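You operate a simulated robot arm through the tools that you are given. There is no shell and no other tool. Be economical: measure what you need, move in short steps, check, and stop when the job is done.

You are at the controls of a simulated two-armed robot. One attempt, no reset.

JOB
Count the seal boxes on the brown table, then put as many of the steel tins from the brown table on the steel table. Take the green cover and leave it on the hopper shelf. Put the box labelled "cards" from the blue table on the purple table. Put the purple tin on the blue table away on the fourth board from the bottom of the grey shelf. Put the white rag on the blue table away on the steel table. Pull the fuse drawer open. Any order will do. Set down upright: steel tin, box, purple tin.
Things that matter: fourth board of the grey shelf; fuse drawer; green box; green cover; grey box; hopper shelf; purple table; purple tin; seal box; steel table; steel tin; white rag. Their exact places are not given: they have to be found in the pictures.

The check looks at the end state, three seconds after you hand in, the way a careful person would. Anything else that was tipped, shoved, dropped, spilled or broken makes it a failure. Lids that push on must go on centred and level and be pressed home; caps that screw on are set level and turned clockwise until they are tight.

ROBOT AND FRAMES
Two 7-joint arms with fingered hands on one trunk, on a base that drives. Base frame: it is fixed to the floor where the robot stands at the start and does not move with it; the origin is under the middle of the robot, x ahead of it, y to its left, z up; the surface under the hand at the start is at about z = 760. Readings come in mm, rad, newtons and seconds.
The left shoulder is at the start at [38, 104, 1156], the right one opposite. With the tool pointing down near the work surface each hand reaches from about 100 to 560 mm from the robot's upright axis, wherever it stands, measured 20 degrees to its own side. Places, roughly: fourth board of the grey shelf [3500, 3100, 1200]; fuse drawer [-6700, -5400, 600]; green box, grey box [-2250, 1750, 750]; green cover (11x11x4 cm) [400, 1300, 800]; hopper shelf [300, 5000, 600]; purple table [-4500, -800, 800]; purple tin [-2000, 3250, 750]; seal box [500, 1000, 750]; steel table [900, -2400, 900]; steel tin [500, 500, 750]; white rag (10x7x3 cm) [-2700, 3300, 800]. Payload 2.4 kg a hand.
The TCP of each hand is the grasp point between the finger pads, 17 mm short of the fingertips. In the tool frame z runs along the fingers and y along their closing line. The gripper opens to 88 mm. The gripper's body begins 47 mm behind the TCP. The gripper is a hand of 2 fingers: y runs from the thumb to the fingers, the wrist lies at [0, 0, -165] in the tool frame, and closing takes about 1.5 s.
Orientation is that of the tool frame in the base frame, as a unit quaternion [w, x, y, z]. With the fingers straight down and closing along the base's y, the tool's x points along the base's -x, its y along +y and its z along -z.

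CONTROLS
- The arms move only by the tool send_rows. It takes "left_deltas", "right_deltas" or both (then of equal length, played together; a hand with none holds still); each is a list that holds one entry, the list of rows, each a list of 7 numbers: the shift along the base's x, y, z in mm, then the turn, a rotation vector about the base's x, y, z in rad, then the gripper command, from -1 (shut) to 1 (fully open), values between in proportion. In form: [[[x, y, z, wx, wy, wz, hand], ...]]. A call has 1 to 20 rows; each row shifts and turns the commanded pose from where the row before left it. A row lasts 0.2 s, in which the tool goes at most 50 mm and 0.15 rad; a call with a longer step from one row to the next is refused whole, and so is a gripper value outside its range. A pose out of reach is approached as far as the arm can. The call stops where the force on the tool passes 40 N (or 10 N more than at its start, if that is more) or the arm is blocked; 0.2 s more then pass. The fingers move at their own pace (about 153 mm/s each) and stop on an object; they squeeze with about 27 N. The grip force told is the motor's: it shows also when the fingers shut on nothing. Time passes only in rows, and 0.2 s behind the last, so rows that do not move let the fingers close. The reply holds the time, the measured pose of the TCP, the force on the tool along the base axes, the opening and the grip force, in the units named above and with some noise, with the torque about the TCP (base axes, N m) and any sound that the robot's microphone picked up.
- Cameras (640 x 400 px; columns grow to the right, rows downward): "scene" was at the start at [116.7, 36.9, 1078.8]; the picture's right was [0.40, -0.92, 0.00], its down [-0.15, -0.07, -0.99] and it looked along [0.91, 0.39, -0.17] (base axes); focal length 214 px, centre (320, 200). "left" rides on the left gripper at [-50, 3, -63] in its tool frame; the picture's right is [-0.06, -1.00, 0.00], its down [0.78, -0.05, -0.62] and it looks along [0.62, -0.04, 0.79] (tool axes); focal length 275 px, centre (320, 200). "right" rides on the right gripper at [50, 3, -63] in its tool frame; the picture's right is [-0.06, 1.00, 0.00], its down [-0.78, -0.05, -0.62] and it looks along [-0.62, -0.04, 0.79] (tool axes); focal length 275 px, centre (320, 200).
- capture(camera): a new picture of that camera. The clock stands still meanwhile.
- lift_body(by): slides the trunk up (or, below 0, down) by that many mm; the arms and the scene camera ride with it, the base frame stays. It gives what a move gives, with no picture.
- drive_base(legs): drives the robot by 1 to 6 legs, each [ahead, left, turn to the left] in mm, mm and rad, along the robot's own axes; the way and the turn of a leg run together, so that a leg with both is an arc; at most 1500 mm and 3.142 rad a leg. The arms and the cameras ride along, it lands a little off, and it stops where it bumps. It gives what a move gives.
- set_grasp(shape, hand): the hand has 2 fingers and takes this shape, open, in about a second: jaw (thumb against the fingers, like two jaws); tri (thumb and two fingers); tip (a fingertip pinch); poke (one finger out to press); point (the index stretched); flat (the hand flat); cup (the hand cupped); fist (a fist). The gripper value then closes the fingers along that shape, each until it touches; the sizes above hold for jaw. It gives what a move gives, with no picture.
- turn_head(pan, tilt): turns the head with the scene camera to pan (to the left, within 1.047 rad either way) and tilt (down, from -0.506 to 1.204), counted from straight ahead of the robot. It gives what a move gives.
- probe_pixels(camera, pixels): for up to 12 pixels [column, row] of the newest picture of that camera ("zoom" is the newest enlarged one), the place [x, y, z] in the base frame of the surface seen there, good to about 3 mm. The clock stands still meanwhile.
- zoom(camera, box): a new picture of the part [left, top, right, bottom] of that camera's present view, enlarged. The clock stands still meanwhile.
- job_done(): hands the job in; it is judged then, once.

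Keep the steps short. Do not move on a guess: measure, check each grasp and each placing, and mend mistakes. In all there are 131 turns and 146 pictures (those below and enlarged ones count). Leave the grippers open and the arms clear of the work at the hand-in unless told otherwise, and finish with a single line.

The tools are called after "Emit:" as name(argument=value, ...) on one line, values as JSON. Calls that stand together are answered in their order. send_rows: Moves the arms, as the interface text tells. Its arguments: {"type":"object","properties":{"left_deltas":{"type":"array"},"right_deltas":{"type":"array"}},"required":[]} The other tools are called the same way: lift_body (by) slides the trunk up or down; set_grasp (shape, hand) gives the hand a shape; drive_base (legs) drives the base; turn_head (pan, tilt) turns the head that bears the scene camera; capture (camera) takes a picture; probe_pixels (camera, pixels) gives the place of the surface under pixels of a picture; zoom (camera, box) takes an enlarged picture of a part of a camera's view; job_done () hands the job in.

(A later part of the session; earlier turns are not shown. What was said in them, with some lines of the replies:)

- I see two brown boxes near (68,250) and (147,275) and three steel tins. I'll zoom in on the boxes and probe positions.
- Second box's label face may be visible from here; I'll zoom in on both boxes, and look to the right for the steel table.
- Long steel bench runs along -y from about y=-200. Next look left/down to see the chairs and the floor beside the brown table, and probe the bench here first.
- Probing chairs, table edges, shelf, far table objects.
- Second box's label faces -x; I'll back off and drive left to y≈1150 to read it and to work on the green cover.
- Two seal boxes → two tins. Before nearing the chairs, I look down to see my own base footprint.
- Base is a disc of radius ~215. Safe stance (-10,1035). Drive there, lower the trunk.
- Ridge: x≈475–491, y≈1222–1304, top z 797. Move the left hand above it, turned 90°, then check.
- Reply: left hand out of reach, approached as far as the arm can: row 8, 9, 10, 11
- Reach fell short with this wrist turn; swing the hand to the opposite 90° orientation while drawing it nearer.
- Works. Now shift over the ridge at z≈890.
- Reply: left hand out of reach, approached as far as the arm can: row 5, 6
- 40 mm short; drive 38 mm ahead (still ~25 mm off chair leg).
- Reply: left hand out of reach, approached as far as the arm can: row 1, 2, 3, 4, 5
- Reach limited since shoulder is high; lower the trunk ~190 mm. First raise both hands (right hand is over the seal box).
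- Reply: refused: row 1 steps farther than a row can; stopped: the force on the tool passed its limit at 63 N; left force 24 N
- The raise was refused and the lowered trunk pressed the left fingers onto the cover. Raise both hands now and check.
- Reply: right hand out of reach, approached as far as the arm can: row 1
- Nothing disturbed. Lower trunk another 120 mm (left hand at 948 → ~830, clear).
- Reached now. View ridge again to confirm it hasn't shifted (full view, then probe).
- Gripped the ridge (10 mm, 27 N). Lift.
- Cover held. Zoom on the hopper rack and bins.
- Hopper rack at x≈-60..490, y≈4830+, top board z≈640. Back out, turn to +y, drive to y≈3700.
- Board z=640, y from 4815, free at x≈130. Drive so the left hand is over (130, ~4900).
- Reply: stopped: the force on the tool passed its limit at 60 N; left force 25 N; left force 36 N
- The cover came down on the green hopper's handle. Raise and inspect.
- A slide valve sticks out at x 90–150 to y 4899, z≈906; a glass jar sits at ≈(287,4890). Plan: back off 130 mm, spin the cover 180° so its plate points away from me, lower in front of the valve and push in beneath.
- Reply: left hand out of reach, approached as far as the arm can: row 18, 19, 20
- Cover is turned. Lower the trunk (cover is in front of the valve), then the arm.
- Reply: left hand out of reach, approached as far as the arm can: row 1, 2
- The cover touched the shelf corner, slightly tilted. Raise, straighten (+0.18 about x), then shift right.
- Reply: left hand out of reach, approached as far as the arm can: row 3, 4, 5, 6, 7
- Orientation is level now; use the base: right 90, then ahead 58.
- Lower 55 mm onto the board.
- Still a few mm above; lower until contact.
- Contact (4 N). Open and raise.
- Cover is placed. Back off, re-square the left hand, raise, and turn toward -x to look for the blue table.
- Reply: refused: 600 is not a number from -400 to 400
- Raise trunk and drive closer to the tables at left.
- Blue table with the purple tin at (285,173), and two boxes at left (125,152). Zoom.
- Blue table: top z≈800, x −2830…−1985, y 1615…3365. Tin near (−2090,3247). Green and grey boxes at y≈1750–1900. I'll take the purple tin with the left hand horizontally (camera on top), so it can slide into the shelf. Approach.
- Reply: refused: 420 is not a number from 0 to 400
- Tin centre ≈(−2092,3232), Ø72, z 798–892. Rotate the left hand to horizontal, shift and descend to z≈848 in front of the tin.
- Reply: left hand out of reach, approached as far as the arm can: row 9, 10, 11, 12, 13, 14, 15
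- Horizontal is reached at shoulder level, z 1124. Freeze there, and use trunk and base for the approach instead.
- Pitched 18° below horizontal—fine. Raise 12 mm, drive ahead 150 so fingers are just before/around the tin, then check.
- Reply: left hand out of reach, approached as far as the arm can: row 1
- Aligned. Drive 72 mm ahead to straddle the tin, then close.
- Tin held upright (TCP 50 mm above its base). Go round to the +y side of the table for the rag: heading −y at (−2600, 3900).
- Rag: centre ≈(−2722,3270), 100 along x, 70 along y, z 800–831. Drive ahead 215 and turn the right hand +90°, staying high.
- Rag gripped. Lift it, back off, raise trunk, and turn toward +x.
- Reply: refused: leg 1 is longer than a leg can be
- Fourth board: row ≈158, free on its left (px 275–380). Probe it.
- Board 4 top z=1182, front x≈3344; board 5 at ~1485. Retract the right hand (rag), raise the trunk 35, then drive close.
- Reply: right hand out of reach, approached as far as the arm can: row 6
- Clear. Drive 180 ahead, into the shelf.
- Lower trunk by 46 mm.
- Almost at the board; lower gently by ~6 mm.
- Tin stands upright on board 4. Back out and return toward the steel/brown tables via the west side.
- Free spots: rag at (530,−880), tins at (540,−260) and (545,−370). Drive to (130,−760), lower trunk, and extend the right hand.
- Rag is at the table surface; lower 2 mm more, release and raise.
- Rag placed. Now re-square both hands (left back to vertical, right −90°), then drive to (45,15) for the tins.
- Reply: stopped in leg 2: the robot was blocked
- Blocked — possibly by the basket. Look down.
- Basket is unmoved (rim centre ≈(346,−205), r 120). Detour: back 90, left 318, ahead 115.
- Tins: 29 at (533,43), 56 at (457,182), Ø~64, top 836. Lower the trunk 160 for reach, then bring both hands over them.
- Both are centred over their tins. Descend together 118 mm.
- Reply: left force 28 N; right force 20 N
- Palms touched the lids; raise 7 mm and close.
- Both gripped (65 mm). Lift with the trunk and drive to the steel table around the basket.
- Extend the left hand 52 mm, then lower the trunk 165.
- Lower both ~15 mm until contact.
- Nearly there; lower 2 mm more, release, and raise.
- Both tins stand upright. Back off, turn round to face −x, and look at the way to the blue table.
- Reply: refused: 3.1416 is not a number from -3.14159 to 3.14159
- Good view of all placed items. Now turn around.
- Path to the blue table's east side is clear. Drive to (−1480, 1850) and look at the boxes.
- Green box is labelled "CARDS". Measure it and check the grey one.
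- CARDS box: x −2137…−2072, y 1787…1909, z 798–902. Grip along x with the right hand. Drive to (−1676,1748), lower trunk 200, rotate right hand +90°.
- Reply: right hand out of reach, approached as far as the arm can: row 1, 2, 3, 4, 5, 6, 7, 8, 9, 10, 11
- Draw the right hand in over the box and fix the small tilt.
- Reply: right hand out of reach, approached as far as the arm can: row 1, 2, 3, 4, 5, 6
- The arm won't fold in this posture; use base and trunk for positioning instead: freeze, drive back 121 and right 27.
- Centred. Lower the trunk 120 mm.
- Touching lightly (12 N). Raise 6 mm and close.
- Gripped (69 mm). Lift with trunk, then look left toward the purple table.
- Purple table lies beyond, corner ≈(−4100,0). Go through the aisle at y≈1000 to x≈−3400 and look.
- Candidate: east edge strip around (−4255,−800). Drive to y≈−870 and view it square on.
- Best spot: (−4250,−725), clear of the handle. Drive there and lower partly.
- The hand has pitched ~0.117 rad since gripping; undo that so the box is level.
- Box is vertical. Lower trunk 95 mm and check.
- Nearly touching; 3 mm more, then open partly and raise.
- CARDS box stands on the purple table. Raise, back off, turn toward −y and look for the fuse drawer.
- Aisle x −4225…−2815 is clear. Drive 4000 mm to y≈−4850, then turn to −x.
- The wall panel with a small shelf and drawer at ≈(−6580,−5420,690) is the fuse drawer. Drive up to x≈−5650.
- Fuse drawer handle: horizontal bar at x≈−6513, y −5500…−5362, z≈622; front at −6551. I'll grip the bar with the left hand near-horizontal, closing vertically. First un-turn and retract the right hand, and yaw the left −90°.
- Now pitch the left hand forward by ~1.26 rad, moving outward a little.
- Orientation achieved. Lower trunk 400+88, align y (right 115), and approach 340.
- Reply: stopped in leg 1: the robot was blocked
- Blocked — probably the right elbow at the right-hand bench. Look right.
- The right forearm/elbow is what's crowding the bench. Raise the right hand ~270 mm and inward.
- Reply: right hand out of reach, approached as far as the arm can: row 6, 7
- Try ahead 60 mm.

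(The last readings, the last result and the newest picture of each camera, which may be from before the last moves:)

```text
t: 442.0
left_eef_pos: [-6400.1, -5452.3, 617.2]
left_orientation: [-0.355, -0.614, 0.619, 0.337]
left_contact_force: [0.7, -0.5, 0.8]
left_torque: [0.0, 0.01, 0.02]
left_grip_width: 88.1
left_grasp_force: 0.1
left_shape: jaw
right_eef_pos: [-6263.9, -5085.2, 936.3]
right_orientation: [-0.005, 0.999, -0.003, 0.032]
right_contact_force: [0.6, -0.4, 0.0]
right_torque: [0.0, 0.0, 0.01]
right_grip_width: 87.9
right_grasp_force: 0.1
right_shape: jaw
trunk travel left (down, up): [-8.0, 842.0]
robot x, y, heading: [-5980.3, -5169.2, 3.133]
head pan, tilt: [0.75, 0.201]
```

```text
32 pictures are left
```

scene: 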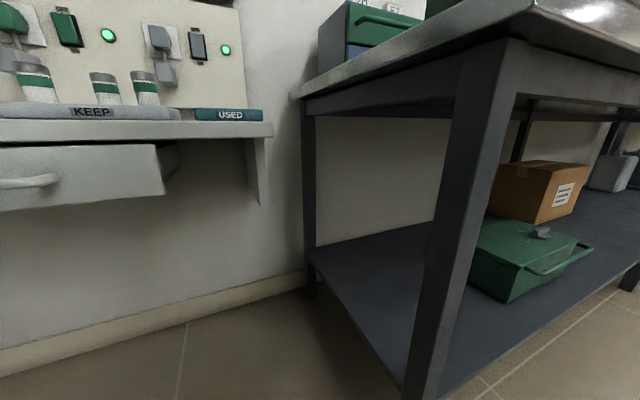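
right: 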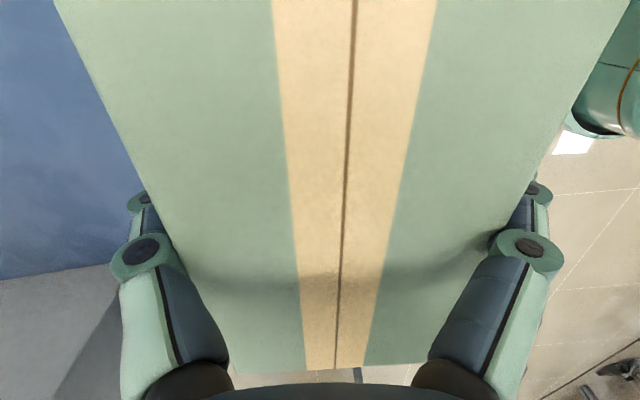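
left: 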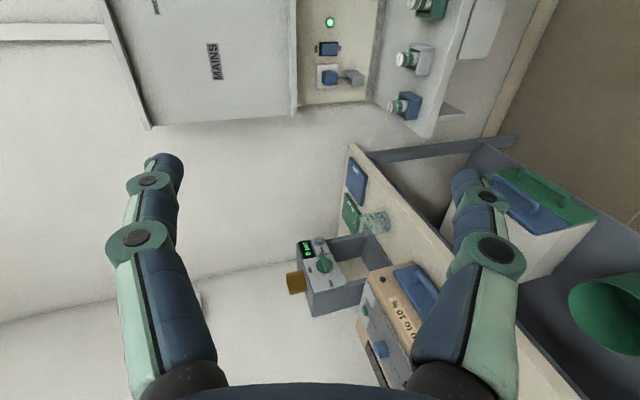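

The picture doesn't match the pan reading, and the drawer seems to stick out; probe to understand.

Emit:
probe_pixels(camera="scene", pixels=[[80, 180], [150, 170], [170, 165], [30, 182], [100, 130], [265, 130], [260, 200], [420, 390], [480, 60], [310, 290]])

Emit:
capture(camera="left")

```text
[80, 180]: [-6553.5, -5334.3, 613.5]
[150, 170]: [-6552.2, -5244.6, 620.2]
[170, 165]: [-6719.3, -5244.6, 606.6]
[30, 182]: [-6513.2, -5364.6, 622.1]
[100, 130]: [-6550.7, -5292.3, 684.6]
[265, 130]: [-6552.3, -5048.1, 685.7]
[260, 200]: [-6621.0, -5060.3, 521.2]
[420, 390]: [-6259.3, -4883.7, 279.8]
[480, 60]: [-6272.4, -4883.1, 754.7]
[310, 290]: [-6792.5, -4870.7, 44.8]
```

```text
31 pictures are left
```

left: 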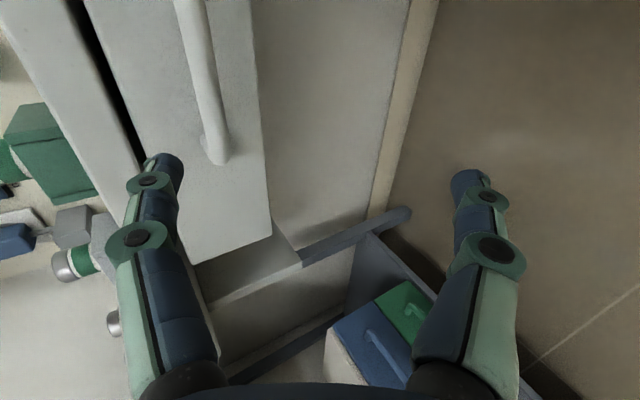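

Drawer still closed. Bar relative to the hand is measured: 113 mm ahead, 5 mm up. Narrow the fingers to ~40 mm and pitch up 0.2.

Emit:
send_rows(left_deltas=[[[0, 0, 2, 0, 0.1, 0, -0.1], [0, 0, 3, 0, 0.1, 0, -0.1], [0, 0, 0, 0, 0, 0, -0.1], [0, 0, 0, 0, 0, 0, -0.1]]])

Emit:
drive_base(legs=[[60, 0, 0]])

Emit:
capture(camera="left")

```text
t: 443.0
left_eef_pos: [-6400.6, -5451.6, 622.2]
left_orientation: [-0.414, -0.576, 0.582, 0.397]
left_contact_force: [0.5, -0.3, -0.1]
left_torque: [-0.03, -0.02, -0.02]
left_grip_width: 40.0
left_grasp_force: 0.1
left_shape: jaw
right_eef_pos: [-6263.0, -5086.5, 936.0]
right_orientation: [-0.005, 0.999, -0.003, 0.032]
right_contact_force: [0.3, 0.2, -0.3]
right_torque: [0.04, -0.02, 0.01]
right_grip_width: 88.0
right_grasp_force: 0.1
right_shape: jaw
trunk travel left (down, up): [-8.0, 842.0]
robot x, y, heading: [-5978.6, -5166.5, 3.139]
head pan, tilt: [0.75, 0.201]
```

```text
t: 443.9
left_eef_pos: [-6461.1, -5453.0, 621.5]
left_orientation: [-0.414, -0.577, 0.581, 0.397]
left_contact_force: [0.9, -1.3, -0.3]
left_torque: [-0.02, -0.01, -0.01]
left_grip_width: 39.7
left_grasp_force: 0.1
left_shape: jaw
right_eef_pos: [-6323.9, -5084.1, 934.9]
right_orientation: [-0.005, 0.999, -0.003, 0.031]
right_contact_force: [-0.2, -0.2, 0.4]
right_torque: [0.01, 0.02, 0.0]
right_grip_width: 87.8
right_grasp_force: 0.1
right_shape: jaw
trunk travel left (down, up): [-8.0, 842.0]
robot x, y, heading: [-6040.2, -5165.2, 3.146]
head pan, tilt: [0.75, 0.201]
```

```text
30 pictures are left
```

left: 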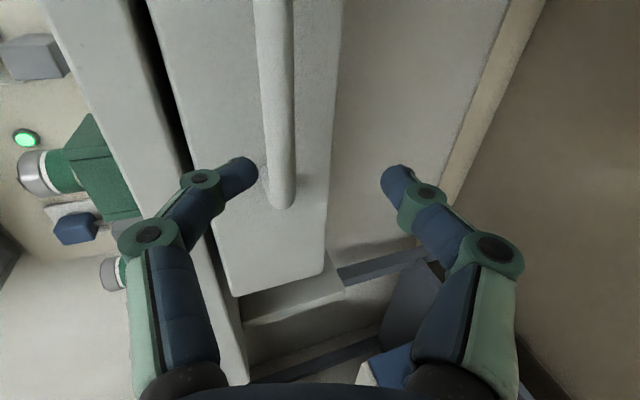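

Bar lies between the fingertips' path. Drive 46 mm ahead.

Emit:
drive_base(legs=[[46, 0, 0]])

Emit:
capture(camera="left")

```text
t: 444.8
left_eef_pos: [-6508.1, -5452.3, 621.1]
left_orientation: [-0.414, -0.577, 0.581, 0.397]
left_contact_force: [-1.1, 0.3, 0.2]
left_torque: [0.01, -0.05, 0.0]
left_grip_width: 40.0
left_grasp_force: 0.0
left_shape: jaw
right_eef_pos: [-6369.3, -5083.7, 936.1]
right_orientation: [-0.005, 0.999, -0.003, 0.031]
right_contact_force: [0.2, -0.3, 0.0]
right_torque: [0.01, -0.02, 0.02]
right_grip_width: 87.9
right_grasp_force: 0.0
right_shape: jaw
trunk travel left (down, up): [-8.0, 842.0]
robot x, y, heading: [-6082.8, -5166.7, 3.141]
head pan, tilt: [0.75, 0.201]
```

```text
29 pictures are left
```

left: 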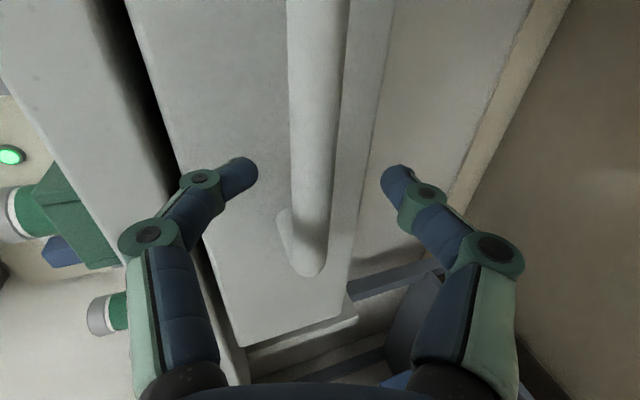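

Bar is centred between the fingers. Close.

Emit:
send_rows(left_deltas=[[[0, 0, 0, 0, 0, 0, -1], [0, 0, 0, 0, 0, 0, -1], [0, 0, 0, 0, 0, 0, -1], [0, 0, 0, 0, 0, 0, -1], [0, 0, 0, 0, 0, 0, -1]]])

Emit:
capture(camera="left")

```text
t: 446.0
left_eef_pos: [-6507.7, -5451.7, 622.1]
left_orientation: [-0.414, -0.577, 0.582, 0.397]
left_contact_force: [-0.6, -1.2, -0.9]
left_torque: [0.03, 0.01, 0.01]
left_grip_width: 8.0
left_grasp_force: 27.1
left_shape: jaw
right_eef_pos: [-6368.2, -5085.8, 935.9]
right_orientation: [-0.005, 0.999, -0.004, 0.032]
right_contact_force: [0.1, 0.1, 0.3]
right_torque: [0.01, 0.03, -0.01]
right_grip_width: 87.8
right_grasp_force: 0.1
right_shape: jaw
trunk travel left (down, up): [-8.0, 842.0]
robot x, y, heading: [-6084.5, -5165.1, 3.14]
head pan, tilt: [0.75, 0.201]
```

```text
28 pictures are left
```

left: 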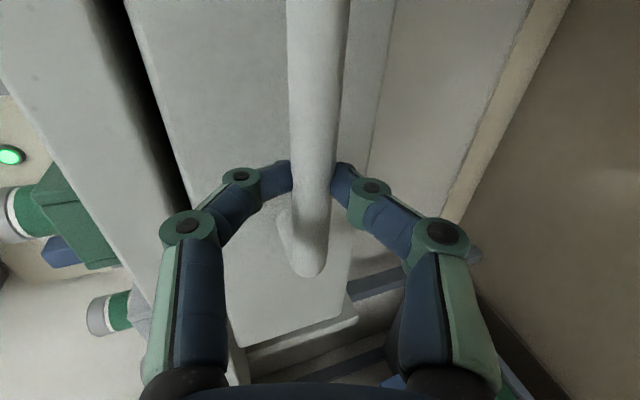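

Gripped (8 mm). Pull by driving back 120 mm.

Emit:
drive_base(legs=[[-120, 0, 0]])

Emit:
capture(camera="left")

```text
t: 447.3
left_eef_pos: [-6388.5, -5452.0, 621.6]
left_orientation: [-0.415, -0.577, 0.582, 0.396]
left_contact_force: [0.4, 0.1, -2.5]
left_torque: [0.02, -0.03, -0.01]
left_grip_width: 7.9
left_grasp_force: 27.5
left_shape: jaw
right_eef_pos: [-6252.1, -5085.2, 935.1]
right_orientation: [-0.005, 0.999, -0.003, 0.032]
right_contact_force: [-0.3, -0.3, 0.1]
right_torque: [0.0, -0.01, 0.01]
right_grip_width: 87.9
right_grasp_force: 0.2
right_shape: jaw
trunk travel left (down, up): [-8.0, 842.0]
robot x, y, heading: [-5965.5, -5165.0, 3.139]
head pan, tilt: [0.75, 0.201]
```

```text
27 pictures are left
```

left: 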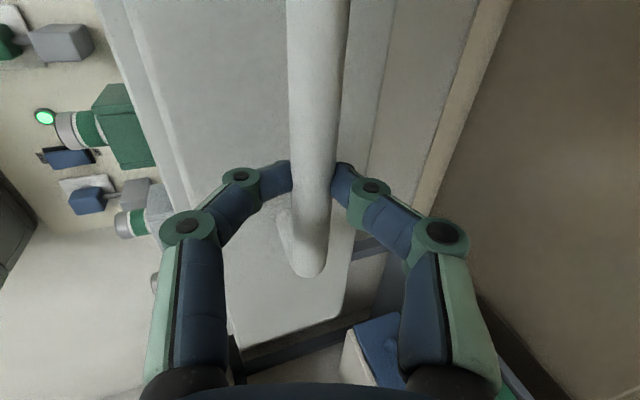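

Drawer follows. Pull a bit more, watching the force.

Emit:
drive_base(legs=[[-50, 0, 0]])

Emit:
capture(camera="left")

```text
t: 448.2
left_eef_pos: [-6338.1, -5452.1, 621.2]
left_orientation: [-0.414, -0.577, 0.582, 0.396]
left_contact_force: [1.0, 1.7, -2.2]
left_torque: [0.03, -0.04, -0.03]
left_grip_width: 7.9
left_grasp_force: 27.0
left_shape: jaw
right_eef_pos: [-6201.0, -5084.7, 934.7]
right_orientation: [-0.006, 0.999, -0.003, 0.031]
right_contact_force: [0.1, 0.2, -0.3]
right_torque: [0.01, -0.02, -0.03]
right_grip_width: 88.1
right_grasp_force: 0.0
right_shape: jaw
trunk travel left (down, up): [-8.0, 842.0]
robot x, y, heading: [-5919.2, -5167.9, 3.137]
head pan, tilt: [0.75, 0.201]
```

```text
26 pictures are left
```

left: 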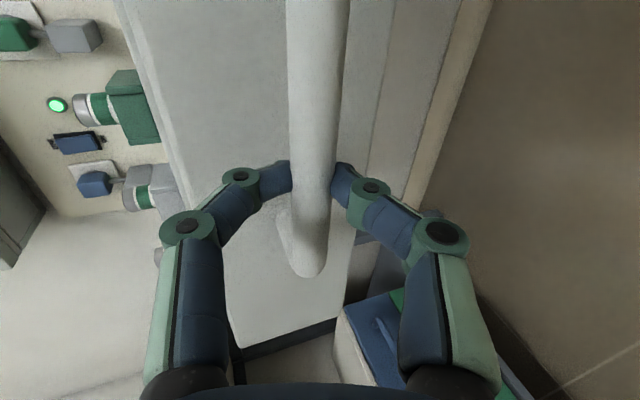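

Drawer is open 170 mm. Release and back off.

Emit:
send_rows(left_deltas=[[[0, 0, 0, 0, 0, 0, -0.1], [0, 0, 0, 0, 0, 0, -0.1], [0, 0, 0, 0, 0, 0, -0.1]]])

Emit:
drive_base(legs=[[-250, 0, 0]])

Emit:
capture(camera="left")

```text
t: 449.0
left_eef_pos: [-6339.2, -5452.6, 621.6]
left_orientation: [-0.414, -0.577, 0.581, 0.396]
left_contact_force: [0.3, 0.5, 0.3]
left_torque: [0.0, -0.01, -0.02]
left_grip_width: 38.9
left_grasp_force: 0.0
left_shape: jaw
right_eef_pos: [-6200.8, -5085.8, 936.5]
right_orientation: [-0.005, 1.0, -0.003, 0.031]
right_contact_force: [0.6, 0.4, -0.1]
right_torque: [-0.02, 0.02, 0.02]
right_grip_width: 88.2
right_grasp_force: 0.2
right_shape: jaw
trunk travel left (down, up): [-8.0, 842.0]
robot x, y, heading: [-5916.0, -5169.2, 3.139]
head pan, tilt: [0.75, 0.201]
```

```text
t: 450.8
left_eef_pos: [-6086.4, -5454.2, 622.2]
left_orientation: [-0.414, -0.577, 0.582, 0.396]
left_contact_force: [-0.5, 0.1, 0.7]
left_torque: [-0.02, 0.0, -0.03]
left_grip_width: 39.3
left_grasp_force: 0.1
left_shape: jaw
right_eef_pos: [-5948.7, -5084.2, 935.9]
right_orientation: [-0.005, 0.999, -0.003, 0.032]
right_contact_force: [0.4, 0.5, -0.6]
right_torque: [0.02, -0.04, 0.0]
right_grip_width: 88.1
right_grasp_force: 0.1
right_shape: jaw
trunk travel left (down, up): [-8.0, 842.0]
robot x, y, heading: [-5666.6, -5167.6, 3.144]
head pan, tilt: [0.75, 0.201]
```

```text
25 pictures are left
```

left: 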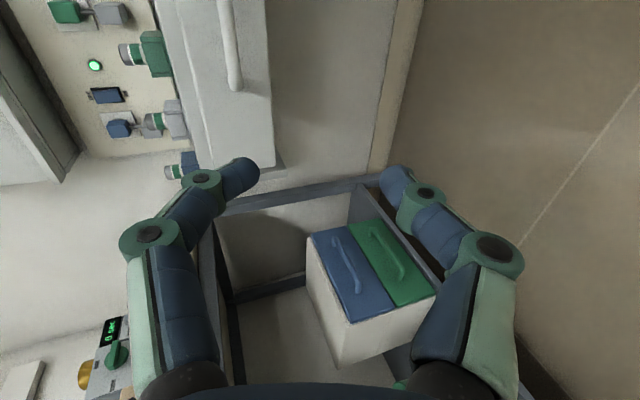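

Open the gripper, raise trunk, move back and check the area (including the bench I may have bumped).

Emit:
send_rows(left_deltas=[[[0, 0, 0, 0, 0, 0, 1], [0, 0, 0, 0, 0, 0, 1], [0, 0, 0, 0, 0, 0, 1]]])

Emit:
drive_base(legs=[[-250, 0, 0]])

Emit:
lift_body(by=400)

Emit:
turn_head(pan=0.0, tilt=0.45)

Emit:
capture(camera="scene")

```text
t: 451.6
left_eef_pos: [-6086.1, -5453.6, 620.6]
left_orientation: [-0.414, -0.578, 0.581, 0.396]
left_contact_force: [-0.1, -0.5, 0.6]
left_torque: [0.01, 0.0, -0.02]
left_grip_width: 88.1
left_grasp_force: 0.0
left_shape: jaw
right_eef_pos: [-5949.8, -5086.4, 936.2]
right_orientation: [-0.006, 0.999, -0.003, 0.032]
right_contact_force: [0.1, 0.5, -0.6]
right_torque: [0.01, 0.01, 0.0]
right_grip_width: 88.0
right_grasp_force: 0.1
right_shape: jaw
trunk travel left (down, up): [-8.0, 842.0]
robot x, y, heading: [-5667.6, -5166.4, 3.136]
head pan, tilt: [0.75, 0.201]
```

```text
t: 453.4
left_eef_pos: [-5838.4, -5452.5, 620.9]
left_orientation: [-0.414, -0.578, 0.581, 0.396]
left_contact_force: [0.3, -0.5, -0.5]
left_torque: [0.0, 0.04, 0.0]
left_grip_width: 87.8
left_grasp_force: 0.1
left_shape: jaw
right_eef_pos: [-5700.6, -5084.3, 934.6]
right_orientation: [-0.005, 0.999, -0.004, 0.032]
right_contact_force: [0.0, -0.8, 0.4]
right_torque: [-0.01, 0.01, 0.0]
right_grip_width: 88.0
right_grasp_force: 0.1
right_shape: jaw
trunk travel left (down, up): [-8.0, 842.0]
robot x, y, heading: [-5414.9, -5163.7, 3.141]
head pan, tilt: [0.75, 0.201]
```

```text
t: 457.3
left_eef_pos: [-5838.8, -5453.3, 1021.2]
left_orientation: [-0.414, -0.577, 0.582, 0.396]
left_contact_force: [0.6, -0.6, 0.0]
left_torque: [-0.01, -0.02, -0.02]
left_grip_width: 88.2
left_grasp_force: 0.1
left_shape: jaw
right_eef_pos: [-5700.0, -5085.3, 1335.7]
right_orientation: [-0.006, 0.999, -0.003, 0.031]
right_contact_force: [0.2, 0.3, -0.4]
right_torque: [-0.01, -0.01, -0.01]
right_grip_width: 87.9
right_grasp_force: 0.2
right_shape: jaw
trunk travel left (down, up): [-408.0, 442.0]
robot x, y, heading: [-5416.2, -5163.7, 3.135]
head pan, tilt: [0.75, 0.201]
```

```text
t: 458.4
left_eef_pos: [-5838.0, -5451.7, 1021.4]
left_orientation: [-0.414, -0.577, 0.581, 0.397]
left_contact_force: [0.0, 0.0, 0.1]
left_torque: [0.01, 0.02, 0.01]
left_grip_width: 87.9
left_grasp_force: 0.1
left_shape: jaw
right_eef_pos: [-5699.6, -5085.2, 1335.5]
right_orientation: [-0.005, 0.999, -0.004, 0.032]
right_contact_force: [-0.1, -0.5, 0.3]
right_torque: [0.01, 0.03, 0.02]
right_grip_width: 87.9
right_grasp_force: 0.2
right_shape: jaw
trunk travel left (down, up): [-408.0, 442.0]
robot x, y, heading: [-5415.7, -5169.1, 3.14]
head pan, tilt: [0.0, 0.45]
```

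```text
24 pictures are left
5 turns are left
```

scene: 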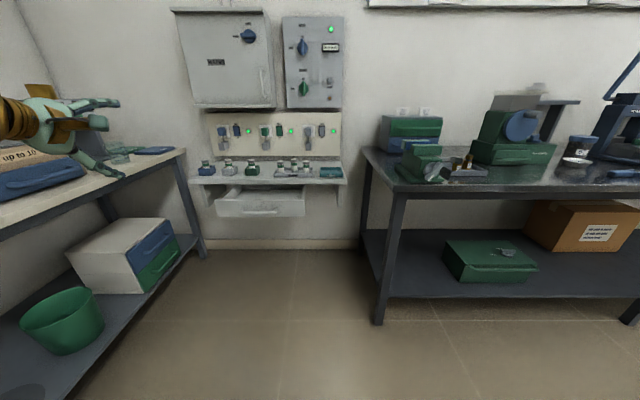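

The drawer is open and nothing around it is disturbed. Both hands are open and clear, so I'm handing in.

Emit:
job_done()

```text
The job is handed in.
```

All six tasks are done and handed in: two seal boxes were counted, so tins 29 and 56 are on the steel table; the green cover is on the hopper shelf, the CARDS box on the purple table, the purple tin on the fourth board of the grey shelf, the white rag on the steel table, and the fuse drawer is open about 170 mm.
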